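You operate a simulated robot arm through the tools that you are given. There is no shell and no other tool. Be economical: measure what you need, move in short steps, check, and stop when the job is done.

Carry out the task below with a simulated two-armed robot. There is one attempt and no reset: what you move stays moved.

## Task
Start the water pump and bleed it till water shows.
Fine: tank valve wide open first, then the switch on the locker; shut the pump door again.

The check looks at the end state, three seconds after you hand in, the way a careful person would. Anything else that was tipped, shoved, dropped, spilled or broken makes it a failure.

## Robot
Two 7-joint arms with three-finger grippers on one trunk, on a base that drives. Base frame: it is fixed to the floor where the robot stands at the start and does not move with it; the origin is under the middle of the robot, x ahead of it, y to its left, z up. Units: m, degrees, N and s.
The left shoulder is at the start at [0.07, 0.146, 1.212], the right one opposite. With the tool pointing down near the work surface each hand reaches from about 0.1 to 0.5 m from the robot's upright axis, wherever it stands, measured 20 degrees to its own side. Places, roughly: bleed button [0.3, 0.4, 0.8]; locker pump switch [0.2, 0.4, 0.6]; pump door [0.3, 0.2, 1]; tank valve lever [0.4, 0.1, 0.6]; water pump [0.4, 0.4, 0.8]. Payload 2.2 kg a hand.
Tool frame (each hand has its own): the origin (TCP) lies between the finger pads and is the grasp point; the fingertips stand 0.028 m ahead of it; z points along the fingers, y is the line along which they close. Largest opening 0.102 m; the body of the gripper starts 0.071 m behind the TCP.
Orientation is told as [roll, pitch, yaw] about the base's x, y, z axes, in that order, counted from this pose: with the fingers straight down and closing along the base's y, the tool's x points along the base's -x, its y along +y and its z along -z.

## Interface
- The arms move only by the tool servo_tool. It takes "left_moves", "right_moves" or both (then of equal length, played together; a hand with none holds still); each is a list of rows, each a list of 7 numbers: the shift along the tool's x, y, z in units of 100 mm (1.0 is 100 mm), then the turn, a rotation vector about the tool's x, y, z in units of 120 degrees (1.0 is 120 degrees), then the gripper command, from -1 (shut) to 1 (fully open), values between in proportion. In form: [[tx, ty, tz, ax, ay, az, hand], ...]. A call has 1 to 12 rows; each row is the pose to reach, as a shift and turn from the pose commanded when the call began, along the tool's axes at that moment. A call with a number of a shift or a turn outside -1 to 1 is refused whole. Each row takes 0.2 s and may step no farther than 0.05 m and 8.6 degrees from the row before; otherwise, or with a gripper value out of range, the whole call is refused. Where a pose cannot be reached the arm comes as near as it can. A force on the tool above 60 N (or 10 N above the force at the start of the call, whichever is more), or a blocked arm, ends the call early, and 0.2 s more pass. Each finger halts on what it meets, pressing with about 22 N; the grip force reading is that of the motor and also rises with nothing between the fingers. The clock runs only during rows and for 0.2 s after the last one: add rows that repeat a pose to give the fingers time. The reply holds the time, the measured pose of the TCP, the force on the tool along the base axes, the opening and the grip force, in the units named above and with some noise, with the torque about the TCP (base axes, N m) and any sound that the robot's microphone picked up, and new pictures: "pictures" is both (left out), scene, wrist or none (wrist: the cameras of the hands that moved).
- Cameras (640 x 400 px; columns grow to the right, rows downward): "scene" is now at [0.0856, 0.0509, 1.4021]; the picture's right is [0.83, -0.56, 0.00], its down [-0.50, -0.74, -0.45] and it looks along [0.25, 0.37, -0.89] (base axes); focal length 214 px, centre (320, 200). "left" rides on the left gripper at [0.072, 0.038, -0.086] in its tool frame; the picture's right is [-0.46, 0.89, 0.00], its down [-0.60, -0.32, -0.73] and it looks along [-0.65, -0.34, 0.68] (tool axes); focal length 256 px, centre (320, 200). "right" rides on the right gripper at [0.069, 0.044, -0.086] in its tool frame; the picture's right is [-0.53, 0.85, 0.00], its down [-0.58, -0.36, -0.73] and it looks along [-0.62, -0.39, 0.68] (tool axes); focal length 256 px, centre (320, 200). There is no depth. A picture from a camera that has moved, and an enlarged one, comes with that camera's place and axes in the base frame and with its lens.
- raise_lower(by): slides the trunk up (or, below 0, down) by that many m; the arms and the scene camera ride with it, the base frame stays. It gives what a move gives, with no picture.
- steer(legs): drives the robot by 1 to 6 legs, each [ahead, left, turn to the left] in m, m and degrees, along the robot's own axes; the way and the turn of a leg run together, so that a leg with both is an arc; at most 1.5 m and 180 degrees a leg. The arms and the cameras ride along, it lands a little off, and it stops where it bumps. It gives what a move gives, and a new picture of the scene camera.
- pan_tilt(pan, tilt): turns the head with the scene camera to pan (to the left, within 86 degrees either way) and tilt (down, from -29 to 69), counted from straight ahead of the robot. It gives what a move gives, and a new picture of the scene camera.
- close_up(camera, box): a new picture of the part [left, top, right, bottom] of that camera's present view, enlarged. No time passes.
- job_done(): hands the job in; it is judged then, once.

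Go step by step. Nothing tells you exact positions but the pictures and the camera data: compare them with the known pose of the tool, close in by small moves and look again before you grip or let go. The budget is 120 turns and 260 pictures, counting those below and the enlarged ones. Unless the task says otherwise, let go and move clear before handing in, and close with one line.

The tools are called as a command line: name --argument value ..., lists and objects as JSON in quotes. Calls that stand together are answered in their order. servo_tool: Moves the arms, as the interface text tells. Its arguments: {"type":"object","properties":{"left_moves":{"type":"array","items":{"type":"array","items":{"type":"number"}}},"right_moves":{"type":"array","items":{"type":"array","items":{"type":"number"}}},"pictures":{"type":"string","enum":["both","scene","wrist","none"]}},"required":[]} The other tools are called the same way: raise_lower (by) slides the trunk up or down; steer (legs) drives the base; pan_tilt (pan, tilt) turns the head that bears the scene camera; close_up (camera, box) takes an enlarged picture of a part of a camera's view; job_done () hands the job in.

At the start:

```text
t: 0.0
left_tcp_pos: [0.1875, 0.2152, 1.2143]
left_ee_rot: [0.0, 0.0, 0.0]
left_force: [0.1, -0.3, 0.7]
left_moment: [0.0, -0.04, 0.03]
left_grip_width: 0.102
left_grip_force: 0.0
right_tcp_pos: [0.348, 0.036, 1.1768]
right_ee_rot: [0.1, 0.0, 0.0]
right_force: [-0.1, -0.2, -0.4]
right_moment: [0.03, -0.01, 0.0]
right_grip_width: 0.1021
right_grip_force: 0.0
trunk travel left (down, up): [-0.75, 0.19]
robot x, y, heading: [0.0023, -0.0008, -0.1]
head pan, tilt: [55.6, 63.3]
```

scene: 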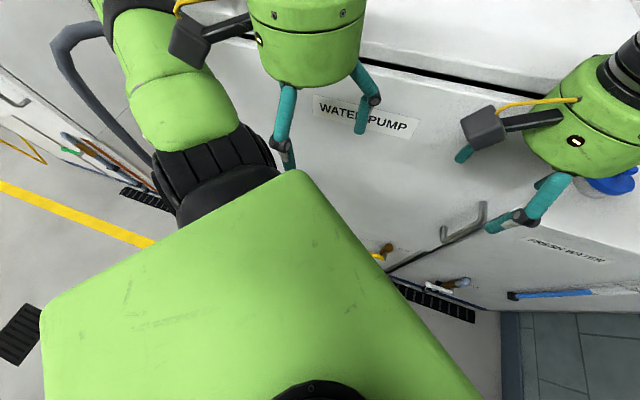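
right: 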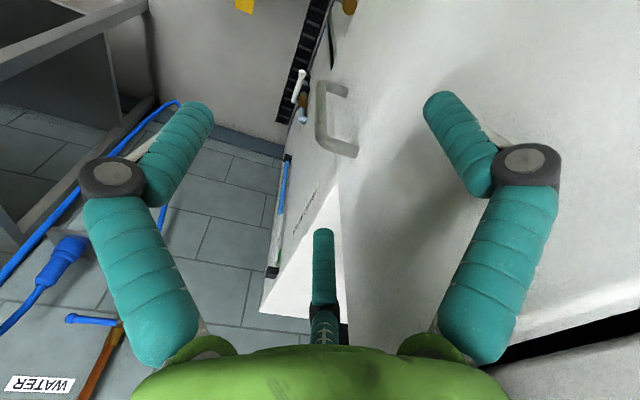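
left: 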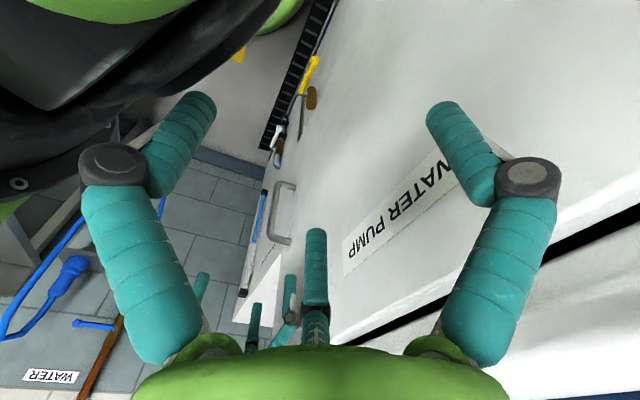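

I see a white locker with a "WATER PUMP" door right in front, and a "FRESH WATER" part to the right. I will look around with the head first.

pan_tilt --pan 0 --tilt 50

pan_tilt --pan 50 --tilt 35

pan_tilt --pan 20 --tilt 65

```text
t: 1.2
left_tcp_pos: [0.1868, 0.2168, 1.2146]
left_ee_rot: [-0.2, 0.0, 0.0]
left_force: [0.4, -0.4, 0.4]
left_moment: [0.02, -0.02, -0.01]
left_grip_width: 0.1021
left_grip_force: 0.0
right_tcp_pos: [0.3485, 0.036, 1.1767]
right_ee_rot: [0.1, 0.0, -0.1]
right_force: [-0.4, 0.9, 1.1]
right_moment: [-0.02, 0.01, 0.02]
right_grip_width: 0.1019
right_grip_force: 0.0
trunk travel left (down, up): [-0.75, 0.19]
robot x, y, heading: [0.0024, 0.0032, 0.1]
head pan, tilt: [0.0, 50.0]
camera scene: at [0.1271, -0.0008, 1.4184], right [0.0, -1.0, 0.0], down [-0.77, 0.0, -0.64], along [0.64, 0.0, -0.77], focal length 214 px, centre (320, 200)
```

scene: 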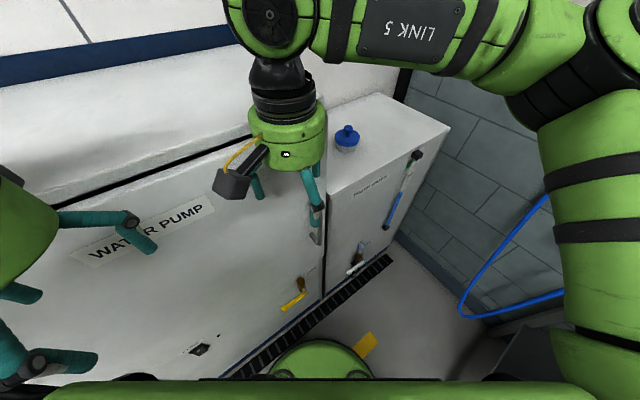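

```text
t: 2.4
left_tcp_pos: [0.1879, 0.2171, 1.2147]
left_ee_rot: [-0.1, 0.0, 0.1]
left_force: [-0.4, -0.1, 0.2]
left_moment: [0.0, -0.03, -0.02]
left_grip_width: 0.1019
left_grip_force: 0.0
right_tcp_pos: [0.3481, 0.0371, 1.1759]
right_ee_rot: [0.1, 0.0, 0.0]
right_force: [-0.8, 0.9, 0.4]
right_moment: [-0.02, -0.02, 0.02]
right_grip_width: 0.1019
right_grip_force: 0.0
trunk travel left (down, up): [-0.75, 0.19]
robot x, y, heading: [0.0012, 0.0014, 0.1]
head pan, tilt: [50.0, 35.0]
camera scene: at [0.1068, 0.0665, 1.4401], right [0.77, -0.64, 0.0], down [-0.37, -0.44, -0.82], along [0.53, 0.63, -0.57], focal length 214 px, centre (320, 200)
```

scene: 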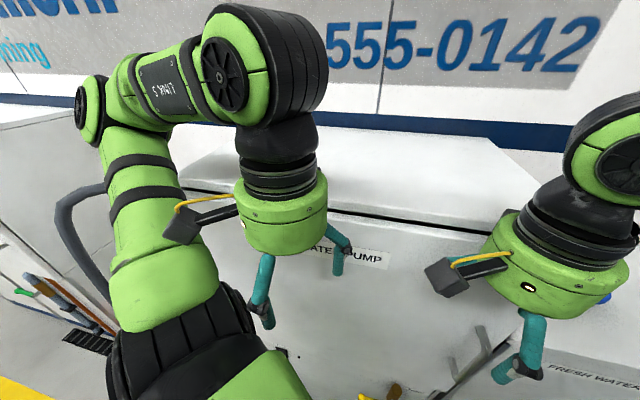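

```text
t: 3.4
left_tcp_pos: [0.1876, 0.2166, 1.2145]
left_ee_rot: [-0.1, 0.0, 0.1]
left_force: [0.5, 0.0, 0.4]
left_moment: [0.0, -0.01, 0.01]
left_grip_width: 0.1019
left_grip_force: 0.0
right_tcp_pos: [0.3489, 0.035, 1.1761]
right_ee_rot: [0.1, 0.0, 0.0]
right_force: [-0.1, -0.3, 0.0]
right_moment: [0.0, -0.01, 0.01]
right_grip_width: 0.1021
right_grip_force: 0.1
trunk travel left (down, up): [-0.75, 0.19]
robot x, y, heading: [-0.0008, -0.0005, 0.0]
head pan, tilt: [20.0, 65.0]
camera scene: at [0.1071, 0.02, 1.4004], right [0.34, -0.94, 0.0], down [-0.85, -0.31, -0.42], along [0.4, 0.15, -0.91], focal length 214 px, centre (320, 200)
```

scene: 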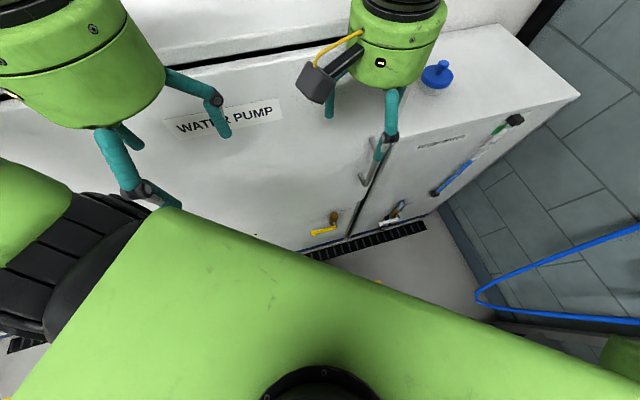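

The locker face is visible with levers low down. I'll enlarge the details.

close_up --camera "scene" --box '[280, 60, 580, 260]'

pan_tilt --pan 20 --tilt 50

close_up --camera "left" --box '[220, 0, 540, 330]'

close_up --camera "right" --box '[220, 0, 420, 280]'

```text
2.00 times, centred on (430, 160) of scene
camera zoom: at [0.1071, 0.02, 1.4004], right [0.34, -0.94, 0.0], down [-0.85, -0.31, -0.42], along [0.4, 0.15, -0.91], focal length 429 px, centre (100, 280)
```

zoom: 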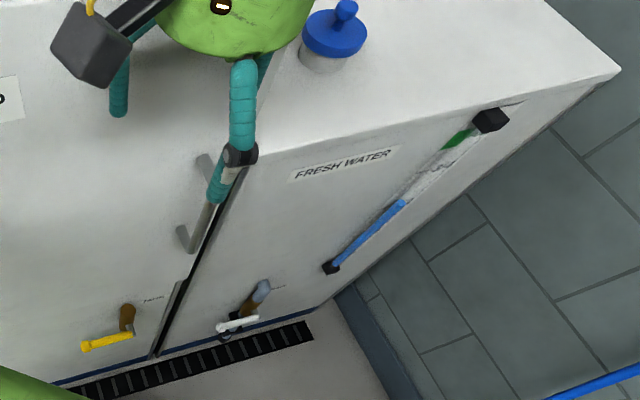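

```text
t: 4.2
left_tcp_pos: [0.1867, 0.2156, 1.2134]
left_ee_rot: [-0.1, 0.0, 0.1]
left_force: [-0.7, -0.7, -0.7]
left_moment: [0.0, -0.02, -0.01]
left_grip_width: 0.102
left_grip_force: 0.0
right_tcp_pos: [0.3489, 0.0356, 1.176]
right_ee_rot: [0.1, 0.0, 0.0]
right_force: [0.0, 0.8, -0.3]
right_moment: [-0.01, 0.04, -0.02]
right_grip_width: 0.102
right_grip_force: 0.1
trunk travel left (down, up): [-0.75, 0.19]
robot x, y, heading: [-0.0006, 0.0042, -0.2]
head pan, tilt: [20.0, 50.0]
camera scene: at [0.1224, 0.0254, 1.4184], right [0.34, -0.94, 0.0], down [-0.72, -0.26, -0.64], along [0.6, 0.22, -0.77], focal length 214 px, centre (320, 200)
```

scene: 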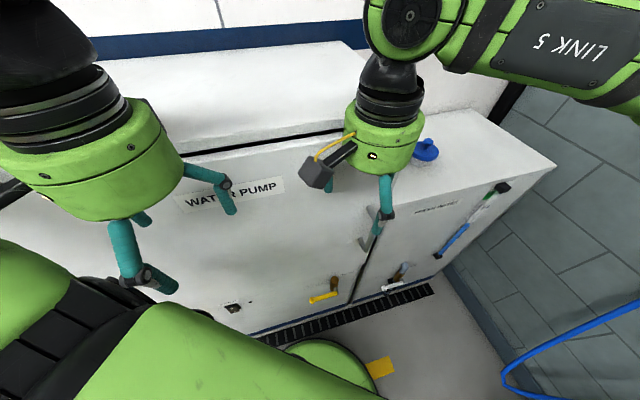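

```text
1.21 times, centred on (380, 165) of left
camera zoom: at [0.1153, 0.2553, 1.3015], right [0.46, 0.89, 0.0], down [0.6, -0.31, 0.73], along [0.65, -0.34, -0.68], focal length 310 px, centre (247, 242)
```

zoom: 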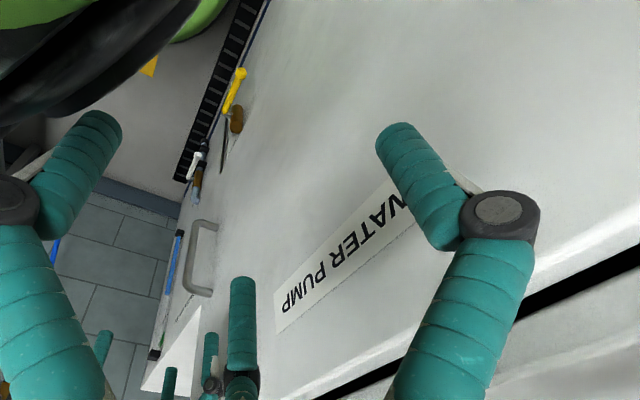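

```text
1.43 times, centred on (320, 140) of right
camera zoom: at [0.2771, 0.0811, 1.2621], right [0.53, 0.84, 0.0], down [0.58, -0.37, 0.73], along [0.62, -0.39, -0.68], focal length 366 px, centre (320, 286)
```

zoom: 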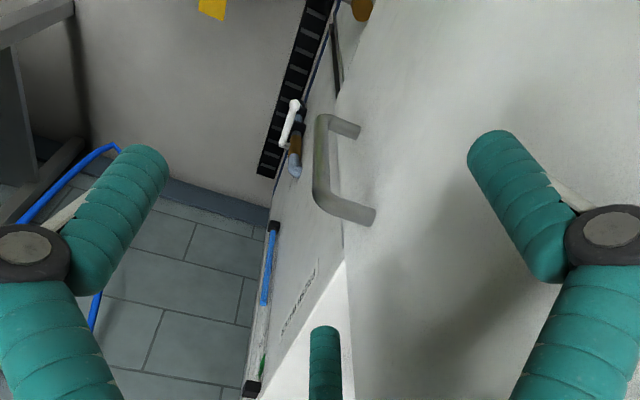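

The yellow lever sits on the locker side and the white one under the tank. I'll look around for free floor and read small labels.

close_up --camera "scene" --box '[280, 250, 440, 330]'

close_up --camera "scene" --box '[200, 280, 280, 330]'

pan_tilt --pan -70 --tilt 45

pan_tilt --pan 86 --tilt 45

```text
4.00 times, centred on (360, 290) of scene
camera zoom: at [0.1224, 0.0254, 1.4184], right [0.34, -0.94, 0.0], down [-0.72, -0.26, -0.64], along [0.6, 0.22, -0.77], focal length 858 px, centre (160, -160)
```

zoom: 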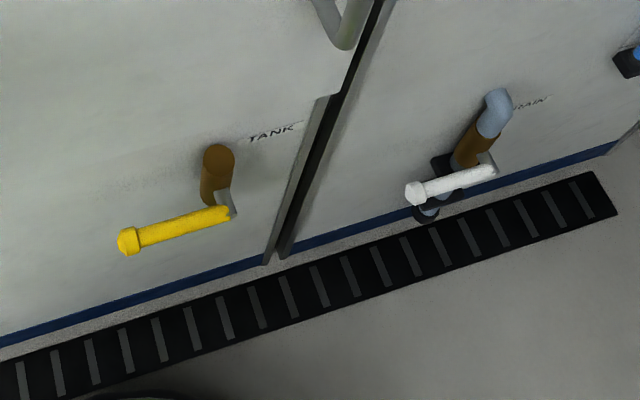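

```text
8.00 times, centred on (240, 305) of scene
camera zoom: at [0.1224, 0.0254, 1.4184], right [0.34, -0.94, 0.0], down [-0.72, -0.26, -0.64], along [0.6, 0.22, -0.77], focal length 1716 px, centre (960, -640)
```

zoom: 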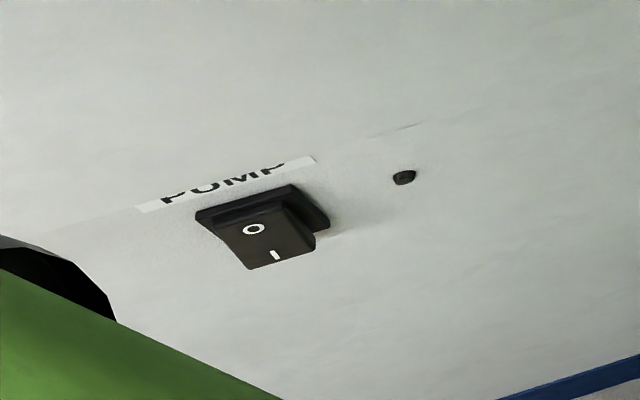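

```text
t: 5.8
left_tcp_pos: [0.1875, 0.2163, 1.215]
left_ee_rot: [-0.1, 0.1, 0.1]
left_force: [0.9, -0.1, -0.5]
left_moment: [0.01, -0.01, 0.04]
left_grip_width: 0.1021
left_grip_force: 0.0
right_tcp_pos: [0.3494, 0.0361, 1.1771]
right_ee_rot: [0.1, 0.0, 0.0]
right_force: [0.4, -0.2, -0.1]
right_moment: [0.0, 0.01, -0.03]
right_grip_width: 0.1021
right_grip_force: 0.0
trunk travel left (down, up): [-0.75, 0.19]
robot x, y, heading: [0.001, 0.0009, -0.2]
head pan, tilt: [-70.0, 45.0]
camera scene: at [0.078, -0.0773, 1.4253], right [-0.94, -0.34, 0.0], down [-0.24, 0.66, -0.71], along [0.24, -0.66, -0.71], focal length 214 px, centre (320, 200)
```

scene: 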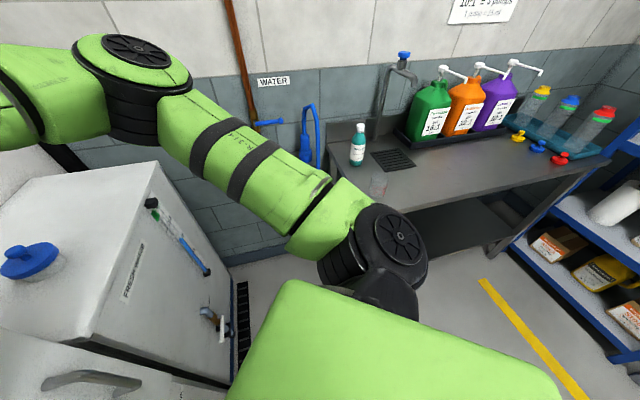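

```text
t: 8.2
left_tcp_pos: [0.1879, 0.2157, 1.2144]
left_ee_rot: [-0.1, 0.0, 0.1]
left_force: [0.3, -0.6, 0.9]
left_moment: [-0.01, 0.01, 0.0]
left_grip_width: 0.102
left_grip_force: 0.1
right_tcp_pos: [0.3478, 0.0356, 1.1769]
right_ee_rot: [0.1, 0.0, 0.0]
right_force: [0.2, -1.0, -0.1]
right_moment: [0.02, -0.01, -0.02]
right_grip_width: 0.1019
right_grip_force: 0.1
trunk travel left (down, up): [-0.75, 0.19]
robot x, y, heading: [-0.002, -0.0015, 0.0]
head pan, tilt: [85.9, 45.0]
camera scene: at [0.0559, 0.0802, 1.4253], right [1.0, -0.07, 0.0], down [-0.05, -0.71, -0.71], along [0.05, 0.71, -0.71], focal length 214 px, centre (320, 200)
```

scene: 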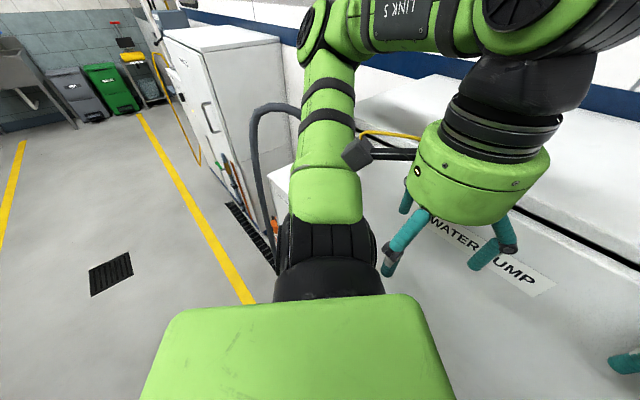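

The yellow lever is labelled TANK (the white one DRAIN), and the pump rocker with its lamp is left of it. I'll back off square to the face (about 35° to my left) so I have room for the door.

steer --legs '[[-0.3, -0.2, 0], [0, 0, 35]]'

pan_tilt --pan 0 --tilt 45

```text
t: 12.2
left_tcp_pos: [-0.2603, 0.0849, 1.2154]
left_ee_rot: [-0.2, 0.0, 33.8]
left_force: [0.7, 0.3, 0.3]
left_moment: [-0.01, 0.05, 0.0]
left_grip_width: 0.102
left_grip_force: 0.1
right_tcp_pos: [-0.0258, 0.0239, 1.1768]
right_ee_rot: [0.1, 0.0, 33.6]
right_force: [-0.3, 0.5, -0.6]
right_moment: [-0.01, 0.04, -0.02]
right_grip_width: 0.1019
right_grip_force: 0.1
trunk travel left (down, up): [-0.75, 0.19]
robot x, y, heading: [-0.2944, -0.1959, 33.7]
head pan, tilt: [85.9, 45.0]
camera scene: at [-0.2947, -0.1022, 1.4254], right [0.87, 0.49, 0.0], down [0.35, -0.61, -0.71], along [-0.35, 0.61, -0.71], focal length 214 px, centre (320, 200)
```

scene: 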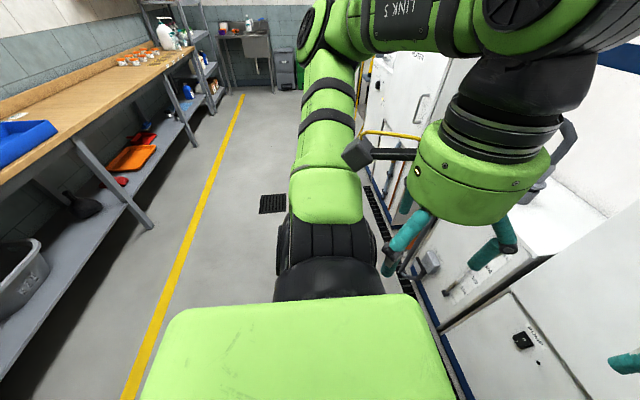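

```text
t: 13.8
left_tcp_pos: [-0.2606, 0.0849, 1.2156]
left_ee_rot: [-0.1, -0.1, 33.8]
left_force: [-0.1, -0.1, -0.4]
left_moment: [0.0, -0.03, -0.02]
left_grip_width: 0.102
left_grip_force: 0.1
right_tcp_pos: [-0.0269, 0.0228, 1.177]
right_ee_rot: [0.0, 0.0, 33.6]
right_force: [-0.2, -0.9, 0.1]
right_moment: [-0.02, 0.01, -0.01]
right_grip_width: 0.1022
right_grip_force: 0.0
trunk travel left (down, up): [-0.75, 0.19]
robot x, y, heading: [-0.299, -0.1995, 33.5]
head pan, tilt: [0.0, 45.0]
camera scene: at [-0.1874, -0.1276, 1.4253], right [0.56, -0.83, 0.0], down [-0.59, -0.39, -0.71], along [0.59, 0.39, -0.71], focal length 214 px, centre (320, 200)
```

scene: 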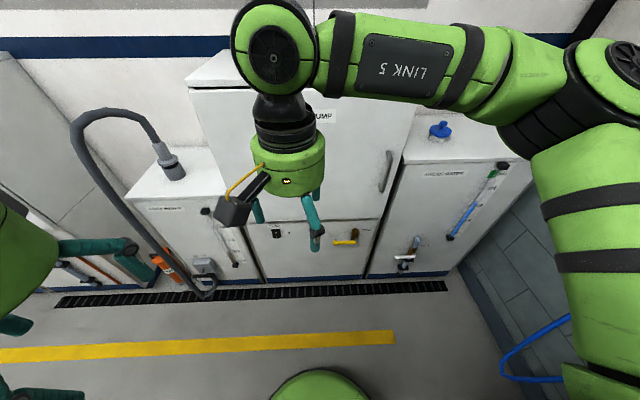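

Now facing the locker squarely: the pump door is the upper panel with the handle on its right (hinge left), and the switch and TANK lever sit below it. I'll zoom in on lever and switch.

close_up --camera "scene" --box '[250, 210, 410, 290]'

raise_lower --by -0.45

pan_tilt --pan -5 --tilt 20

```text
4.00 times, centred on (330, 250) of scene
camera zoom: at [-0.1874, -0.1276, 1.4253], right [0.56, -0.83, 0.0], down [-0.59, -0.39, -0.71], along [0.59, 0.39, -0.71], focal length 858 px, centre (280, 0)
```

zoom: 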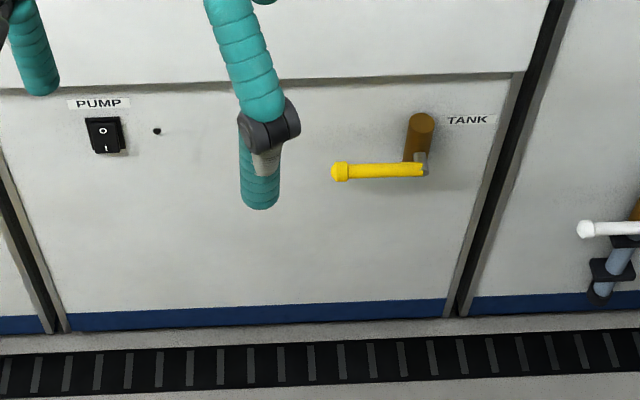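

```text
refused: -0.45 is not a number from -0.4 to 0.4
```

```text
t: 14.6
left_tcp_pos: [-0.2604, 0.0843, 1.2153]
left_ee_rot: [-0.1, -0.2, 33.8]
left_force: [-0.7, -0.7, 0.4]
left_moment: [0.02, 0.02, 0.07]
left_grip_width: 0.1021
left_grip_force: 0.1
right_tcp_pos: [-0.0276, 0.0242, 1.1761]
right_ee_rot: [0.1, -0.1, 33.6]
right_force: [0.8, 0.0, 0.6]
right_moment: [0.03, 0.01, -0.05]
right_grip_width: 0.1019
right_grip_force: 0.0
trunk travel left (down, up): [-0.75, 0.19]
robot x, y, heading: [-0.2965, -0.1985, 33.7]
head pan, tilt: [-5.0, 20.0]
camera scene: at [-0.1734, -0.128, 1.4639], right [0.48, -0.88, 0.0], down [-0.3, -0.16, -0.94], along [0.82, 0.45, -0.34], focal length 214 px, centre (320, 200)
```

scene: 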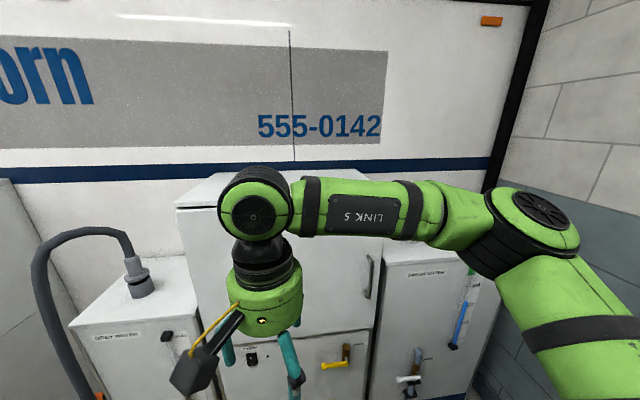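

The lever lies horizontal, across the brass body. I'll lower the trunk to see it from the level.

raise_lower --by -0.4

pan_tilt --pan 0 --tilt 30

close_up --camera "scene" --box '[200, 100, 440, 250]'

```text
t: 18.5
left_tcp_pos: [-0.2611, 0.0849, 0.8147]
left_ee_rot: [-0.1, -0.2, 33.9]
left_force: [0.1, -0.2, -0.4]
left_moment: [0.0, -0.02, 0.0]
left_grip_width: 0.1019
left_grip_force: 0.0
right_tcp_pos: [-0.028, 0.0231, 0.7758]
right_ee_rot: [0.1, 0.0, 33.6]
right_force: [0.4, 0.5, 0.2]
right_moment: [-0.05, -0.01, 0.01]
right_grip_width: 0.1021
right_grip_force: 0.1
trunk travel left (down, up): [-0.35, 0.59]
robot x, y, heading: [-0.2976, -0.1999, 33.8]
head pan, tilt: [-5.0, 20.0]
```

```text
t: 19.2
left_tcp_pos: [-0.2611, 0.0856, 0.8147]
left_ee_rot: [-0.1, -0.1, 33.8]
left_force: [-1.1, -0.9, 0.0]
left_moment: [-0.01, 0.02, 0.01]
left_grip_width: 0.1022
left_grip_force: 0.0
right_tcp_pos: [-0.0276, 0.0237, 0.7755]
right_ee_rot: [0.0, 0.0, 33.6]
right_force: [-0.3, 0.9, -0.3]
right_moment: [0.0, 0.01, 0.01]
right_grip_width: 0.102
right_grip_force: 0.1
trunk travel left (down, up): [-0.35, 0.59]
robot x, y, heading: [-0.2983, -0.1991, 34.0]
head pan, tilt: [0.0, 30.0]
camera scene: at [-0.1798, -0.1226, 1.048], right [0.55, -0.83, 0.0], down [-0.42, -0.28, -0.87], along [0.72, 0.48, -0.5], focal length 214 px, centre (320, 200)
```

scene: 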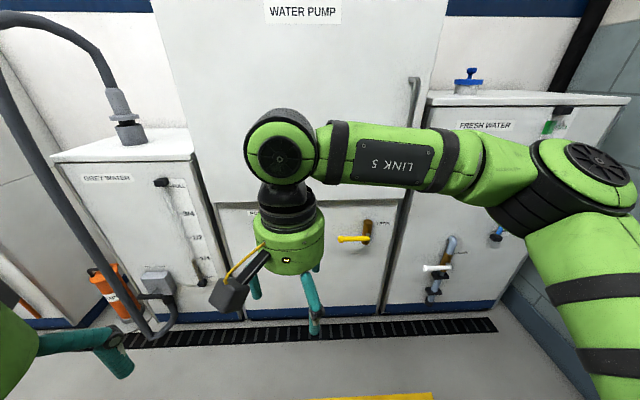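

```text
2.67 times, centred on (320, 175) of scene
camera zoom: at [-0.1798, -0.1226, 1.048], right [0.55, -0.83, 0.0], down [-0.42, -0.28, -0.87], along [0.72, 0.48, -0.5], focal length 572 px, centre (320, 267)
```

zoom: 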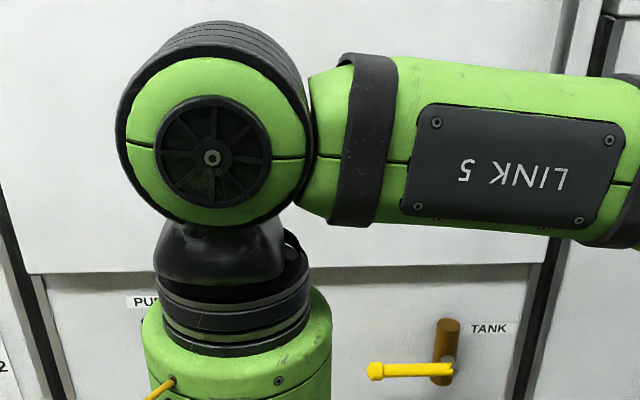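

The yellow lever is horizontal across a vertical brass body; pivot about [0.38, 0.06, 0.57], tip about [0.33, 0.14, 0.57]. I'll turn the right hand to point forward toward the face.

servo_tool --right_moves '[[0, -0.09, 0, 0, -0.0682, 0, 1], [0, -0.18, 0, 0, -0.1364, 0, 1], [0, -0.27, 0, 0, -0.2045, 0, 1], [0, -0.36, 0, 0, -0.2727, 0, 1], [0, -0.45, 0, 0, -0.3409, 0, 1], [0, -0.54, 0, 0, -0.4091, 0, 1], [0, -0.63, 0, 0, -0.4773, 0, 1], [0, -0.72, 0, 0, -0.5455, 0, 1], [0, -0.81, 0, 0, -0.6136, 0, 1], [0, -0.9, 0, 0, -0.6818, 0, 1], [0, -1.0, 0, 0, -0.75, 0, 1]]'

```text
t: 21.6
left_tcp_pos: [-0.2625, 0.0845, 0.8145]
left_ee_rot: [-0.1, -0.1, 33.8]
left_force: [-0.5, 0.7, 0.1]
left_moment: [-0.01, 0.02, -0.01]
left_grip_width: 0.1017
left_grip_force: 0.1
right_tcp_pos: [0.0234, 0.0031, 0.7668]
right_ee_rot: [91.9, -88.4, -59.8]
right_force: [0.2, 0.0, -0.4]
right_moment: [-0.03, -0.01, 0.01]
right_grip_width: 0.1021
right_grip_force: 0.1
right hand out of reach, approached as far as the arm can: row 7, 8, 9, 10, 11
trunk travel left (down, up): [-0.35, 0.59]
robot x, y, heading: [-0.2969, -0.1981, 33.7]
head pan, tilt: [0.0, 30.0]
camera scene: at [-0.1802, -0.1223, 1.048], right [0.55, -0.83, 0.0], down [-0.42, -0.28, -0.87], along [0.72, 0.48, -0.5], focal length 214 px, centre (320, 200)
camera right: at [-0.0763, -0.0022, 0.6976], right [-0.44, 0.7, 0.56], down [-0.42, -0.71, 0.57], along [0.79, 0.02, 0.61], focal length 256 px, centre (320, 200)
```

scene: 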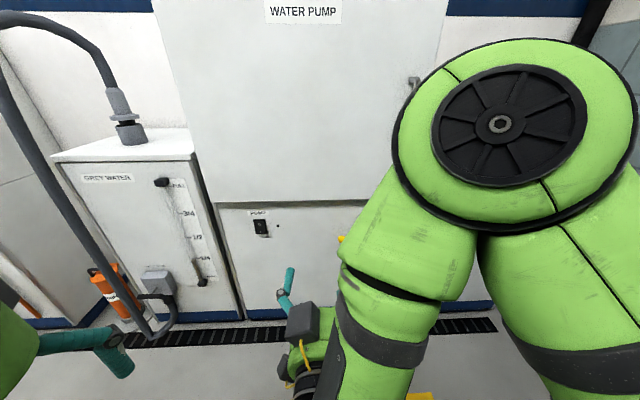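
right: 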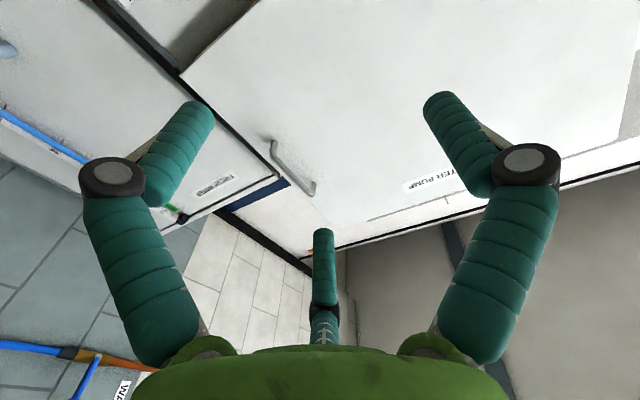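

The hand now points forward, though at its reach limit close to the body. I'll roll it so the fingers close vertically while moving ahead, right and down.

servo_tool --right_moves '[[0.09, -0.09, 0.09, 0, 0, 0.0682, 1], [0.18, -0.18, 0.18, 0, 0, 0.1364, 1], [0.27, -0.27, 0.27, 0, 0, 0.2045, 1], [0.36, -0.36, 0.36, 0, 0, 0.2727, 1], [0.45, -0.45, 0.45, 0, 0, 0.3409, 1], [0.54, -0.54, 0.54, 0, 0, 0.4091, 1], [0.63, -0.63, 0.63, 0, 0, 0.4773, 1], [0.72, -0.72, 0.72, 0, 0, 0.5455, 1], [0.81, -0.81, 0.81, 0, 0, 0.6136, 1], [0.9, -0.9, 0.9, 0, 0, 0.6818, 1], [1.0, -0.9, 1.0, 0, 0, 0.75, 1], [1.0, -0.9, 1.0, 0, 0, 0.75, 1]]'

```text
t: 24.2
left_tcp_pos: [-0.2608, 0.0852, 0.8155]
left_ee_rot: [0.0, -0.1, 33.9]
left_force: [0.4, -0.1, 0.2]
left_moment: [-0.03, -0.03, 0.0]
left_grip_width: 0.1021
left_grip_force: 0.1
right_tcp_pos: [0.1398, 0.0017, 0.6728]
right_ee_rot: [89.9, 0.2, -56.5]
right_force: [0.1, 0.4, 0.5]
right_moment: [-0.03, -0.02, 0.02]
right_grip_width: 0.1019
right_grip_force: 0.0
right hand out of reach, approached as far as the arm can: row 2, 3, 8, 9, 10, 11, 12
trunk travel left (down, up): [-0.35, 0.59]
robot x, y, heading: [-0.2929, -0.1974, 33.9]
head pan, tilt: [0.0, 30.0]
camera scene: at [-0.1798, -0.1226, 1.048], right [0.55, -0.83, 0.0], down [-0.42, -0.28, -0.87], along [0.72, 0.48, -0.5], focal length 214 px, centre (320, 200)
camera right: at [0.0286, 0.0124, 0.7167], right [0.3, -0.45, 0.84], down [-0.29, -0.88, -0.37], along [0.91, -0.14, -0.39], focal length 256 px, centre (320, 200)
```

scene: 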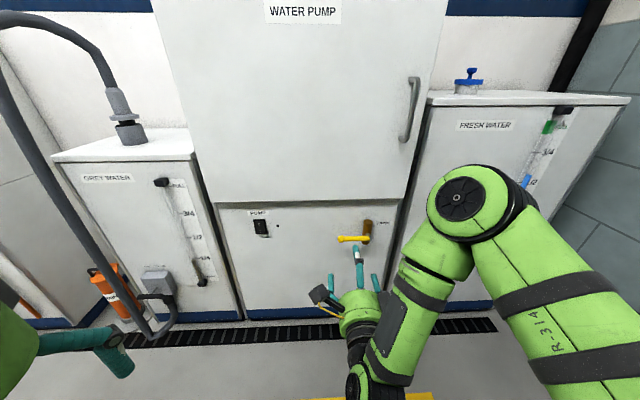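
right: 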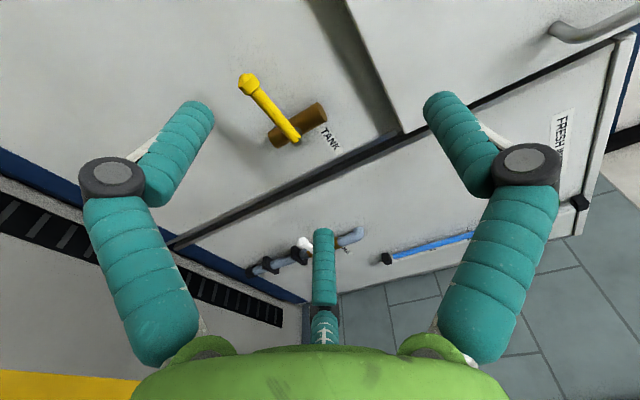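

The wrist picture confirms my lever position within millimetres. I'll move down and ahead to put the open fingers around the lever.

servo_tool --right_moves '[[-0.05, -0.25, 0.2, 0, 0, 0, 1], [-0.1, -0.5, 0.4, 0, 0, 0, 1], [-0.15, -0.75, 0.7, 0, 0, 0, 1], [-0.2, -1.0, 1.0, 0, 0, 0, 1], [-0.2, -1.0, 1.0, 0, 0, 0, 1]]'

```text
t: 25.4
left_tcp_pos: [-0.2602, 0.0835, 0.8147]
left_ee_rot: [0.1, -0.2, 33.7]
left_force: [0.8, 0.9, -0.1]
left_moment: [0.01, 0.04, 0.02]
left_grip_width: 0.1018
left_grip_force: 0.0
right_tcp_pos: [0.1628, 0.0759, 0.6335]
right_ee_rot: [89.8, 0.1, -56.6]
right_force: [0.2, 0.0, -1.5]
right_moment: [0.04, 0.01, -0.01]
right_grip_width: 0.1022
right_grip_force: 0.1
right hand out of reach, approached as far as the arm can: row 1, 2, 3, 4, 5
trunk travel left (down, up): [-0.35, 0.59]
robot x, y, heading: [-0.3002, -0.1991, 33.8]
head pan, tilt: [0.0, 30.0]
camera scene: at [-0.1798, -0.1226, 1.048], right [0.55, -0.83, 0.0], down [-0.42, -0.28, -0.87], along [0.72, 0.48, -0.5], focal length 214 px, centre (320, 200)
camera right: at [0.052, 0.0864, 0.6761], right [0.3, -0.45, 0.84], down [-0.29, -0.88, -0.36], along [0.91, -0.14, -0.39], focal length 256 px, centre (320, 200)
```

scene: 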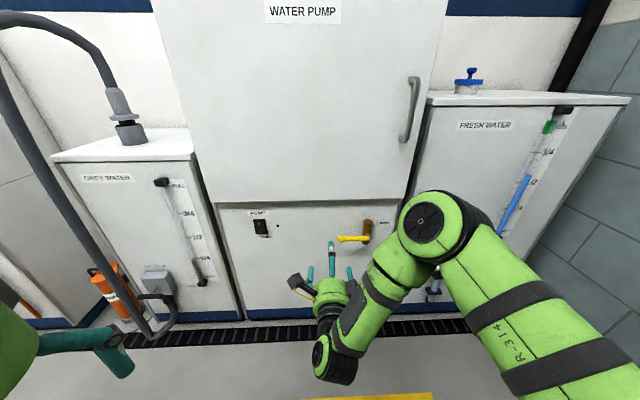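
right: 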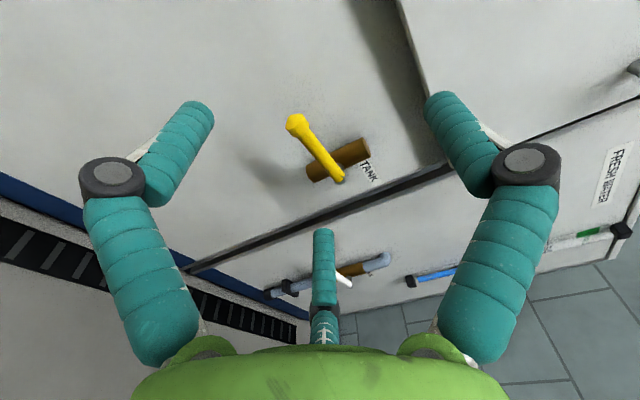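

The wrist seems near its bend limit with the forearm pointing down; lowering the trunk should help. I'll lower 0.2 m and then raise the hand relative.

raise_lower --by -0.2

servo_tool --right_moves '[[-0.1, 0.3, 0.1, 0, 0, 0, 1], [-0.25, 0.6, 0.2, 0, 0, 0, 1], [-0.4, 0.9, 0.3, 0, 0, 0, 1], [-0.6, 1.0, 0.3, 0, 0, 0, 1], [-0.6, 1.0, 0.3, 0, 0, 0, 1]]'

```text
t: 27.6
left_tcp_pos: [-0.2606, 0.0845, 0.6146]
left_ee_rot: [-0.2, -0.1, 33.8]
left_force: [1.0, 0.5, 0.5]
left_moment: [0.02, 0.01, -0.01]
left_grip_width: 0.1021
left_grip_force: 0.1
right_tcp_pos: [0.1638, 0.0748, 0.4322]
right_ee_rot: [89.9, 0.0, -56.6]
right_force: [-0.1, -0.6, 0.6]
right_moment: [-0.01, -0.02, 0.01]
right_grip_width: 0.102
right_grip_force: 0.1
trunk travel left (down, up): [-0.15, 0.79]
robot x, y, heading: [-0.2935, -0.1998, 33.8]
head pan, tilt: [0.0, 30.0]
```

```text
t: 28.8
left_tcp_pos: [-0.2604, 0.0853, 0.6152]
left_ee_rot: [-0.1, -0.1, 33.8]
left_force: [-0.1, 0.4, -0.2]
left_moment: [0.01, 0.0, 0.0]
left_grip_width: 0.102
left_grip_force: 0.1
right_tcp_pos: [0.2169, 0.0438, 0.5367]
right_ee_rot: [89.7, 0.1, -56.8]
right_force: [0.5, 0.1, 0.4]
right_moment: [-0.03, 0.01, 0.02]
right_grip_width: 0.1019
right_grip_force: 0.0
right hand out of reach, approached as far as the arm can: row 4, 5
trunk travel left (down, up): [-0.15, 0.79]
robot x, y, heading: [-0.2983, -0.2024, 33.7]
head pan, tilt: [0.0, 30.0]
camera scene: at [-0.1798, -0.1226, 0.848], right [0.55, -0.83, 0.0], down [-0.42, -0.28, -0.87], along [0.72, 0.48, -0.5], focal length 214 px, centre (320, 200)
camera right: at [0.1053, 0.0561, 0.5799], right [0.3, -0.45, 0.84], down [-0.3, -0.88, -0.36], along [0.91, -0.15, -0.4], focal length 256 px, centre (320, 200)
```

scene: 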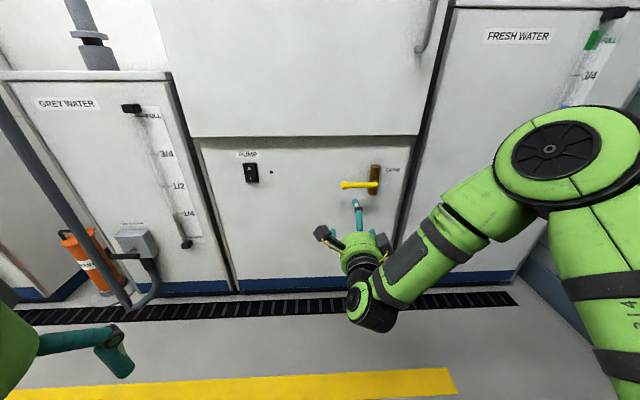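
right: 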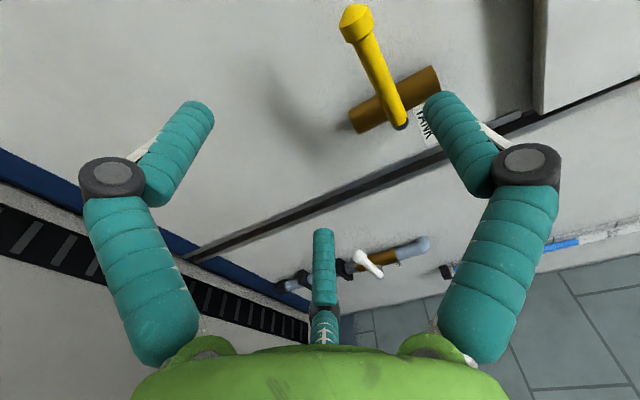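

Lever is straight ahead; I need about 13 cm forward, 3 cm up, 1 cm right. Moving most of it.

servo_tool --right_moves '[[-0.06, 0.15, 0.2, 0, 0, 0, 1], [-0.13, 0.31, 0.4, 0, 0, 0, 1], [-0.13, 0.31, 0.7, 0, 0, 0, 1], [-0.13, 0.31, 0.9, 0, 0, 0, 1], [-0.13, 0.31, 0.9, 0, 0, 0, 1]]'

```text
t: 30.0
left_tcp_pos: [-0.261, 0.0838, 0.6155]
left_ee_rot: [-0.1, 0.0, 33.7]
left_force: [-0.3, -0.2, -0.3]
left_moment: [-0.01, -0.01, -0.01]
left_grip_width: 0.1022
left_grip_force: 0.0
right_tcp_pos: [0.2909, 0.0924, 0.5754]
right_ee_rot: [89.6, 0.0, -56.9]
right_force: [0.2, -0.8, 0.5]
right_moment: [0.02, -0.04, -0.01]
right_grip_width: 0.1019
right_grip_force: 0.0
right hand out of reach, approached as far as the arm can: row 1, 2, 3, 4, 5
trunk travel left (down, up): [-0.15, 0.79]
robot x, y, heading: [-0.2951, -0.1997, 33.5]
head pan, tilt: [0.0, 30.0]
camera scene: at [-0.1798, -0.1225, 0.848], right [0.55, -0.83, 0.0], down [-0.42, -0.28, -0.87], along [0.72, 0.48, -0.5], focal length 214 px, centre (320, 200)
camera right: at [0.1789, 0.1044, 0.6181], right [0.3, -0.45, 0.84], down [-0.3, -0.88, -0.36], along [0.91, -0.15, -0.4], focal length 256 px, centre (320, 200)
```

scene: 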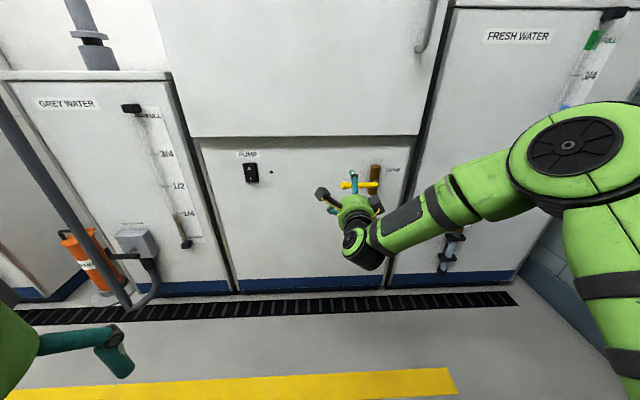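
right: 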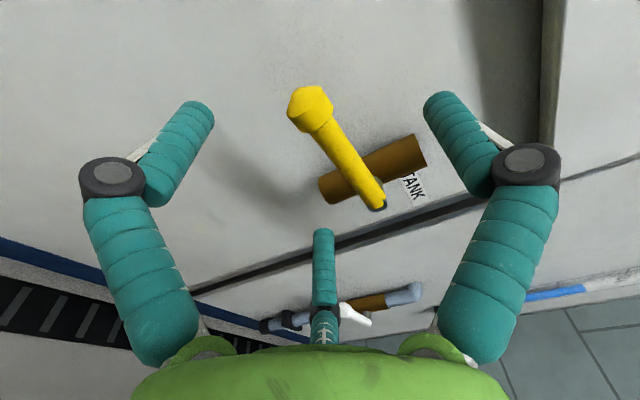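

Close, but the arm is cramped. I'll back the base 12 cm so the arm can stretch, then approach again.

steer --legs '[[-0.12, 0, 0]]'

servo_tool --right_moves '[[-0.06, -0.04, 0.2, 0, 0, 0, 1], [-0.12, -0.08, 0.4, 0, 0, 0, 1], [-0.12, -0.08, 0.7, 0, 0, 0, 1], [-0.12, -0.08, 0.95, 0, 0, 0, 1], [-0.12, -0.08, 0.95, 0, 0, 0, 1]]'

```text
t: 31.2
left_tcp_pos: [-0.3606, 0.0176, 0.6156]
left_ee_rot: [-0.1, -0.1, 33.8]
left_force: [0.9, 0.3, -0.5]
left_moment: [0.02, -0.01, 0.03]
left_grip_width: 0.102
left_grip_force: 0.1
right_tcp_pos: [0.1896, 0.0254, 0.5744]
right_ee_rot: [89.7, -0.1, -57.0]
right_force: [-0.1, 0.6, -0.8]
right_moment: [-0.04, 0.01, 0.01]
right_grip_width: 0.1019
right_grip_force: 0.1
trunk travel left (down, up): [-0.15, 0.79]
robot x, y, heading: [-0.3959, -0.2652, 33.2]
head pan, tilt: [0.0, 30.0]
camera scene: at [-0.2798, -0.1891, 0.848], right [0.56, -0.83, 0.0], down [-0.42, -0.28, -0.87], along [0.72, 0.48, -0.5], focal length 214 px, centre (320, 200)
```

scene: 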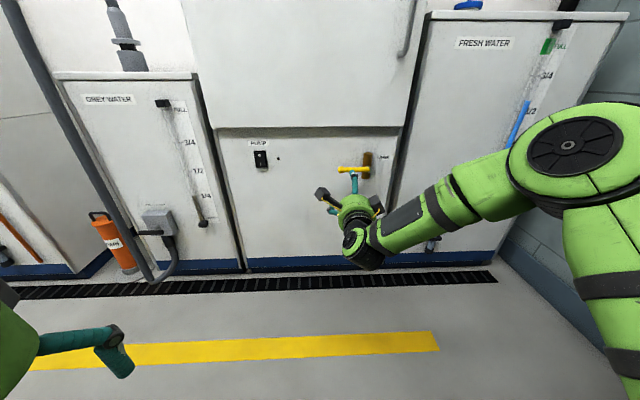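

```text
t: 32.4
left_tcp_pos: [-0.3609, 0.0184, 0.6148]
left_ee_rot: [-0.1, -0.1, 33.8]
left_force: [0.6, 0.9, -1.1]
left_moment: [0.02, 0.03, 0.04]
left_grip_width: 0.1019
left_grip_force: 0.0
right_tcp_pos: [0.27, 0.0765, 0.5746]
right_ee_rot: [89.1, 0.0, -57.6]
right_force: [-0.3, -0.5, -0.7]
right_moment: [-0.01, -0.02, 0.02]
right_grip_width: 0.102
right_grip_force: 0.1
right hand out of reach, approached as far as the arm can: row 1, 2, 3, 4, 5
trunk travel left (down, up): [-0.15, 0.79]
robot x, y, heading: [-0.3992, -0.2658, 33.6]
head pan, tilt: [0.0, 30.0]
camera scene: at [-0.2797, -0.1891, 0.848], right [0.56, -0.83, 0.0], down [-0.42, -0.28, -0.87], along [0.72, 0.48, -0.5], focal length 214 px, centre (320, 200)
camera right: at [0.1588, 0.0905, 0.6185], right [0.3, -0.44, 0.84], down [-0.31, -0.88, -0.35], along [0.9, -0.16, -0.4], focal length 256 px, centre (320, 200)
```

scene: 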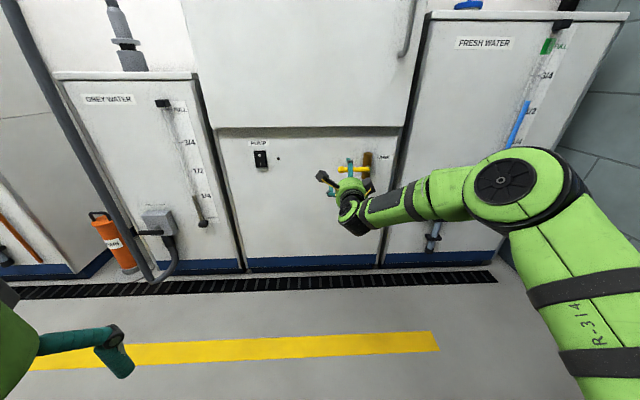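
right: 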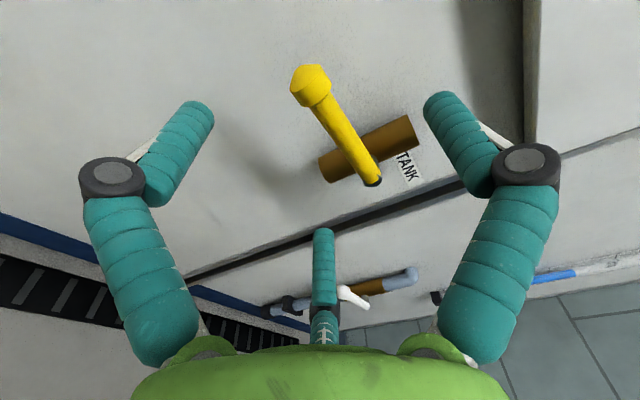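

The arm's wrist is the limiter, so instead of gripping I'll push the lever down with closed fingers used as a rod. I'll yaw the hand 25° left, close and lift above the lever.

servo_tool --right_moves '[[0, 0.1, -0.05, 0, 0.06, 0, 0.5], [-0.05, 0.2, -0.1, 0, 0.12, 0, 0], [-0.1, 0.3, -0.1, 0, 0.18, 0, -0.5], [-0.15, 0.3, -0.1, 0, 0.21, 0, -1], [-0.15, 0.3, -0.1, 0, 0.21, 0, -1]]'

```text
t: 33.6
left_tcp_pos: [-0.3609, 0.019, 0.6154]
left_ee_rot: [-0.1, 0.0, 33.8]
left_force: [0.1, -0.6, 0.2]
left_moment: [0.03, -0.01, -0.01]
left_grip_width: 0.1021
left_grip_force: 0.1
right_tcp_pos: [0.2316, 0.0859, 0.5904]
right_ee_rot: [87.9, 0.1, -52.8]
right_force: [0.9, 0.1, -0.5]
right_moment: [0.03, 0.01, -0.01]
right_grip_width: 0.0018
right_grip_force: 21.6
right hand out of reach, approached as far as the arm can: row 1, 2, 3, 4, 5
trunk travel left (down, up): [-0.15, 0.79]
robot x, y, heading: [-0.396, -0.2673, 33.7]
head pan, tilt: [0.0, 30.0]
camera scene: at [-0.2797, -0.1891, 0.848], right [0.56, -0.83, 0.0], down [-0.42, -0.28, -0.87], along [0.72, 0.48, -0.5], focal length 214 px, centre (320, 200)
camera right: at [0.1205, 0.0907, 0.6354], right [0.35, -0.41, 0.84], down [-0.24, -0.91, -0.34], along [0.91, -0.09, -0.42], focal length 256 px, centre (320, 200)
```

scene: 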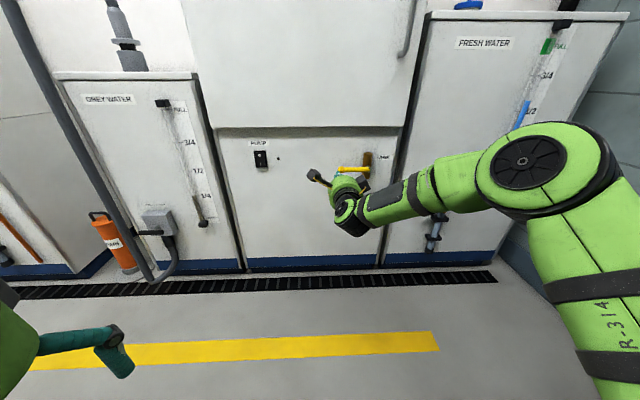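
right: 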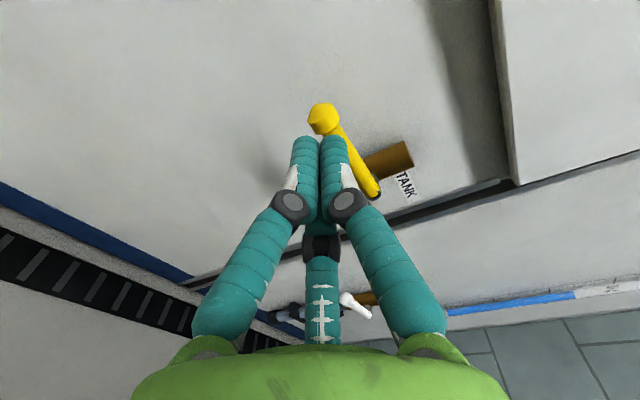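

The limit seems to be in another wrist axis, probably roll. Since roll doesn't matter for pushing, I'll roll back part way and test.

servo_tool --right_moves '[[0, 0, 0, 0, 0, -0.07, -1], [0, 0, 0, 0, 0, -0.14, -1], [0, 0, 0, 0, 0, -0.21, -1], [0, 0, 0, 0, 0, -0.28, -1], [0, 0, 0, 0, 0, -0.35, -1], [0, 0, 0, 0, 0, -0.42, -1], [0, 0, 0, 0, 0, -0.42, -1]]'

```text
t: 35.2
left_tcp_pos: [-0.3615, 0.0179, 0.6145]
left_ee_rot: [0.0, 0.0, 33.8]
left_force: [-0.7, -0.1, 0.3]
left_moment: [-0.01, 0.0, 0.02]
left_grip_width: 0.102
left_grip_force: 0.0
right_tcp_pos: [0.2335, 0.0852, 0.5885]
right_ee_rot: [86.6, -50.4, -50.3]
right_force: [0.9, -0.2, -0.4]
right_moment: [0.0, 0.02, 0.01]
right_grip_width: 0.0021
right_grip_force: 22.1
trunk travel left (down, up): [-0.15, 0.79]
robot x, y, heading: [-0.3985, -0.2686, 33.8]
head pan, tilt: [0.0, 30.0]
camera scene: at [-0.2797, -0.1891, 0.848], right [0.56, -0.83, 0.0], down [-0.42, -0.28, -0.87], along [0.72, 0.48, -0.5], focal length 214 px, centre (320, 200)
camera right: at [0.1152, 0.0958, 0.5663], right [-0.16, 0.27, 0.95], down [-0.18, -0.95, 0.24], along [0.97, -0.14, 0.2], focal length 256 px, centre (320, 200)
```

scene: 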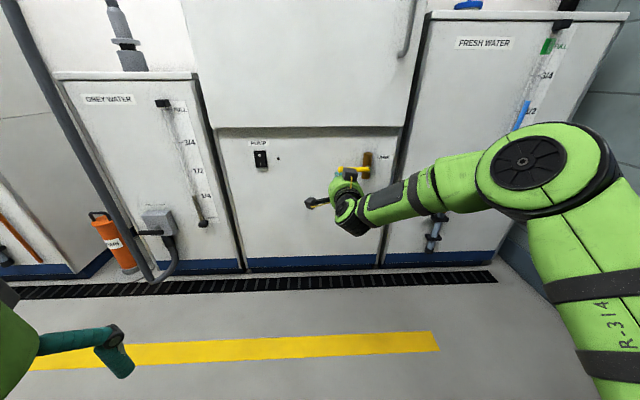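
right: 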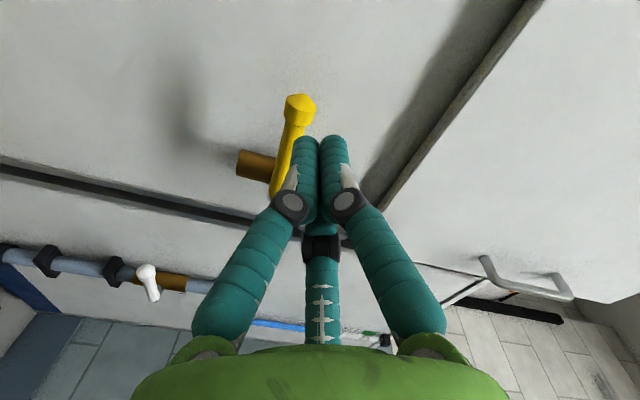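

No reach flag now, so this roll works. I'll go up and then forward so the closed fingertips sit just above the lever.

servo_tool --right_moves '[[-0.15, 0.13, 0, 0, 0, 0, -1], [-0.32, -0.06, 0.44, 0, 0, 0, -1], [-0.49, -0.25, 0.875, 0, 0, 0, -1], [-0.49, -0.25, 0.875, 0, 0, 0, -1]]'

close_up --camera "scene" --box '[280, 120, 440, 220]'

```text
refused: row 2 steps farther than a row can; nothing moved
```

```text
4.00 times, centred on (360, 170) of scene
camera zoom: at [-0.2797, -0.1891, 0.848], right [0.56, -0.83, 0.0], down [-0.42, -0.28, -0.87], along [0.72, 0.48, -0.5], focal length 858 px, centre (160, 320)
```

zoom: 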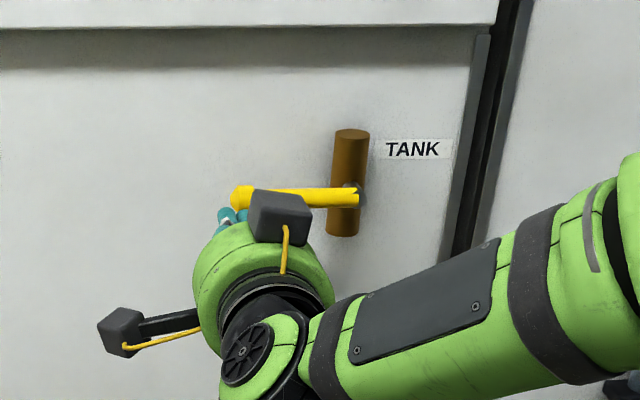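

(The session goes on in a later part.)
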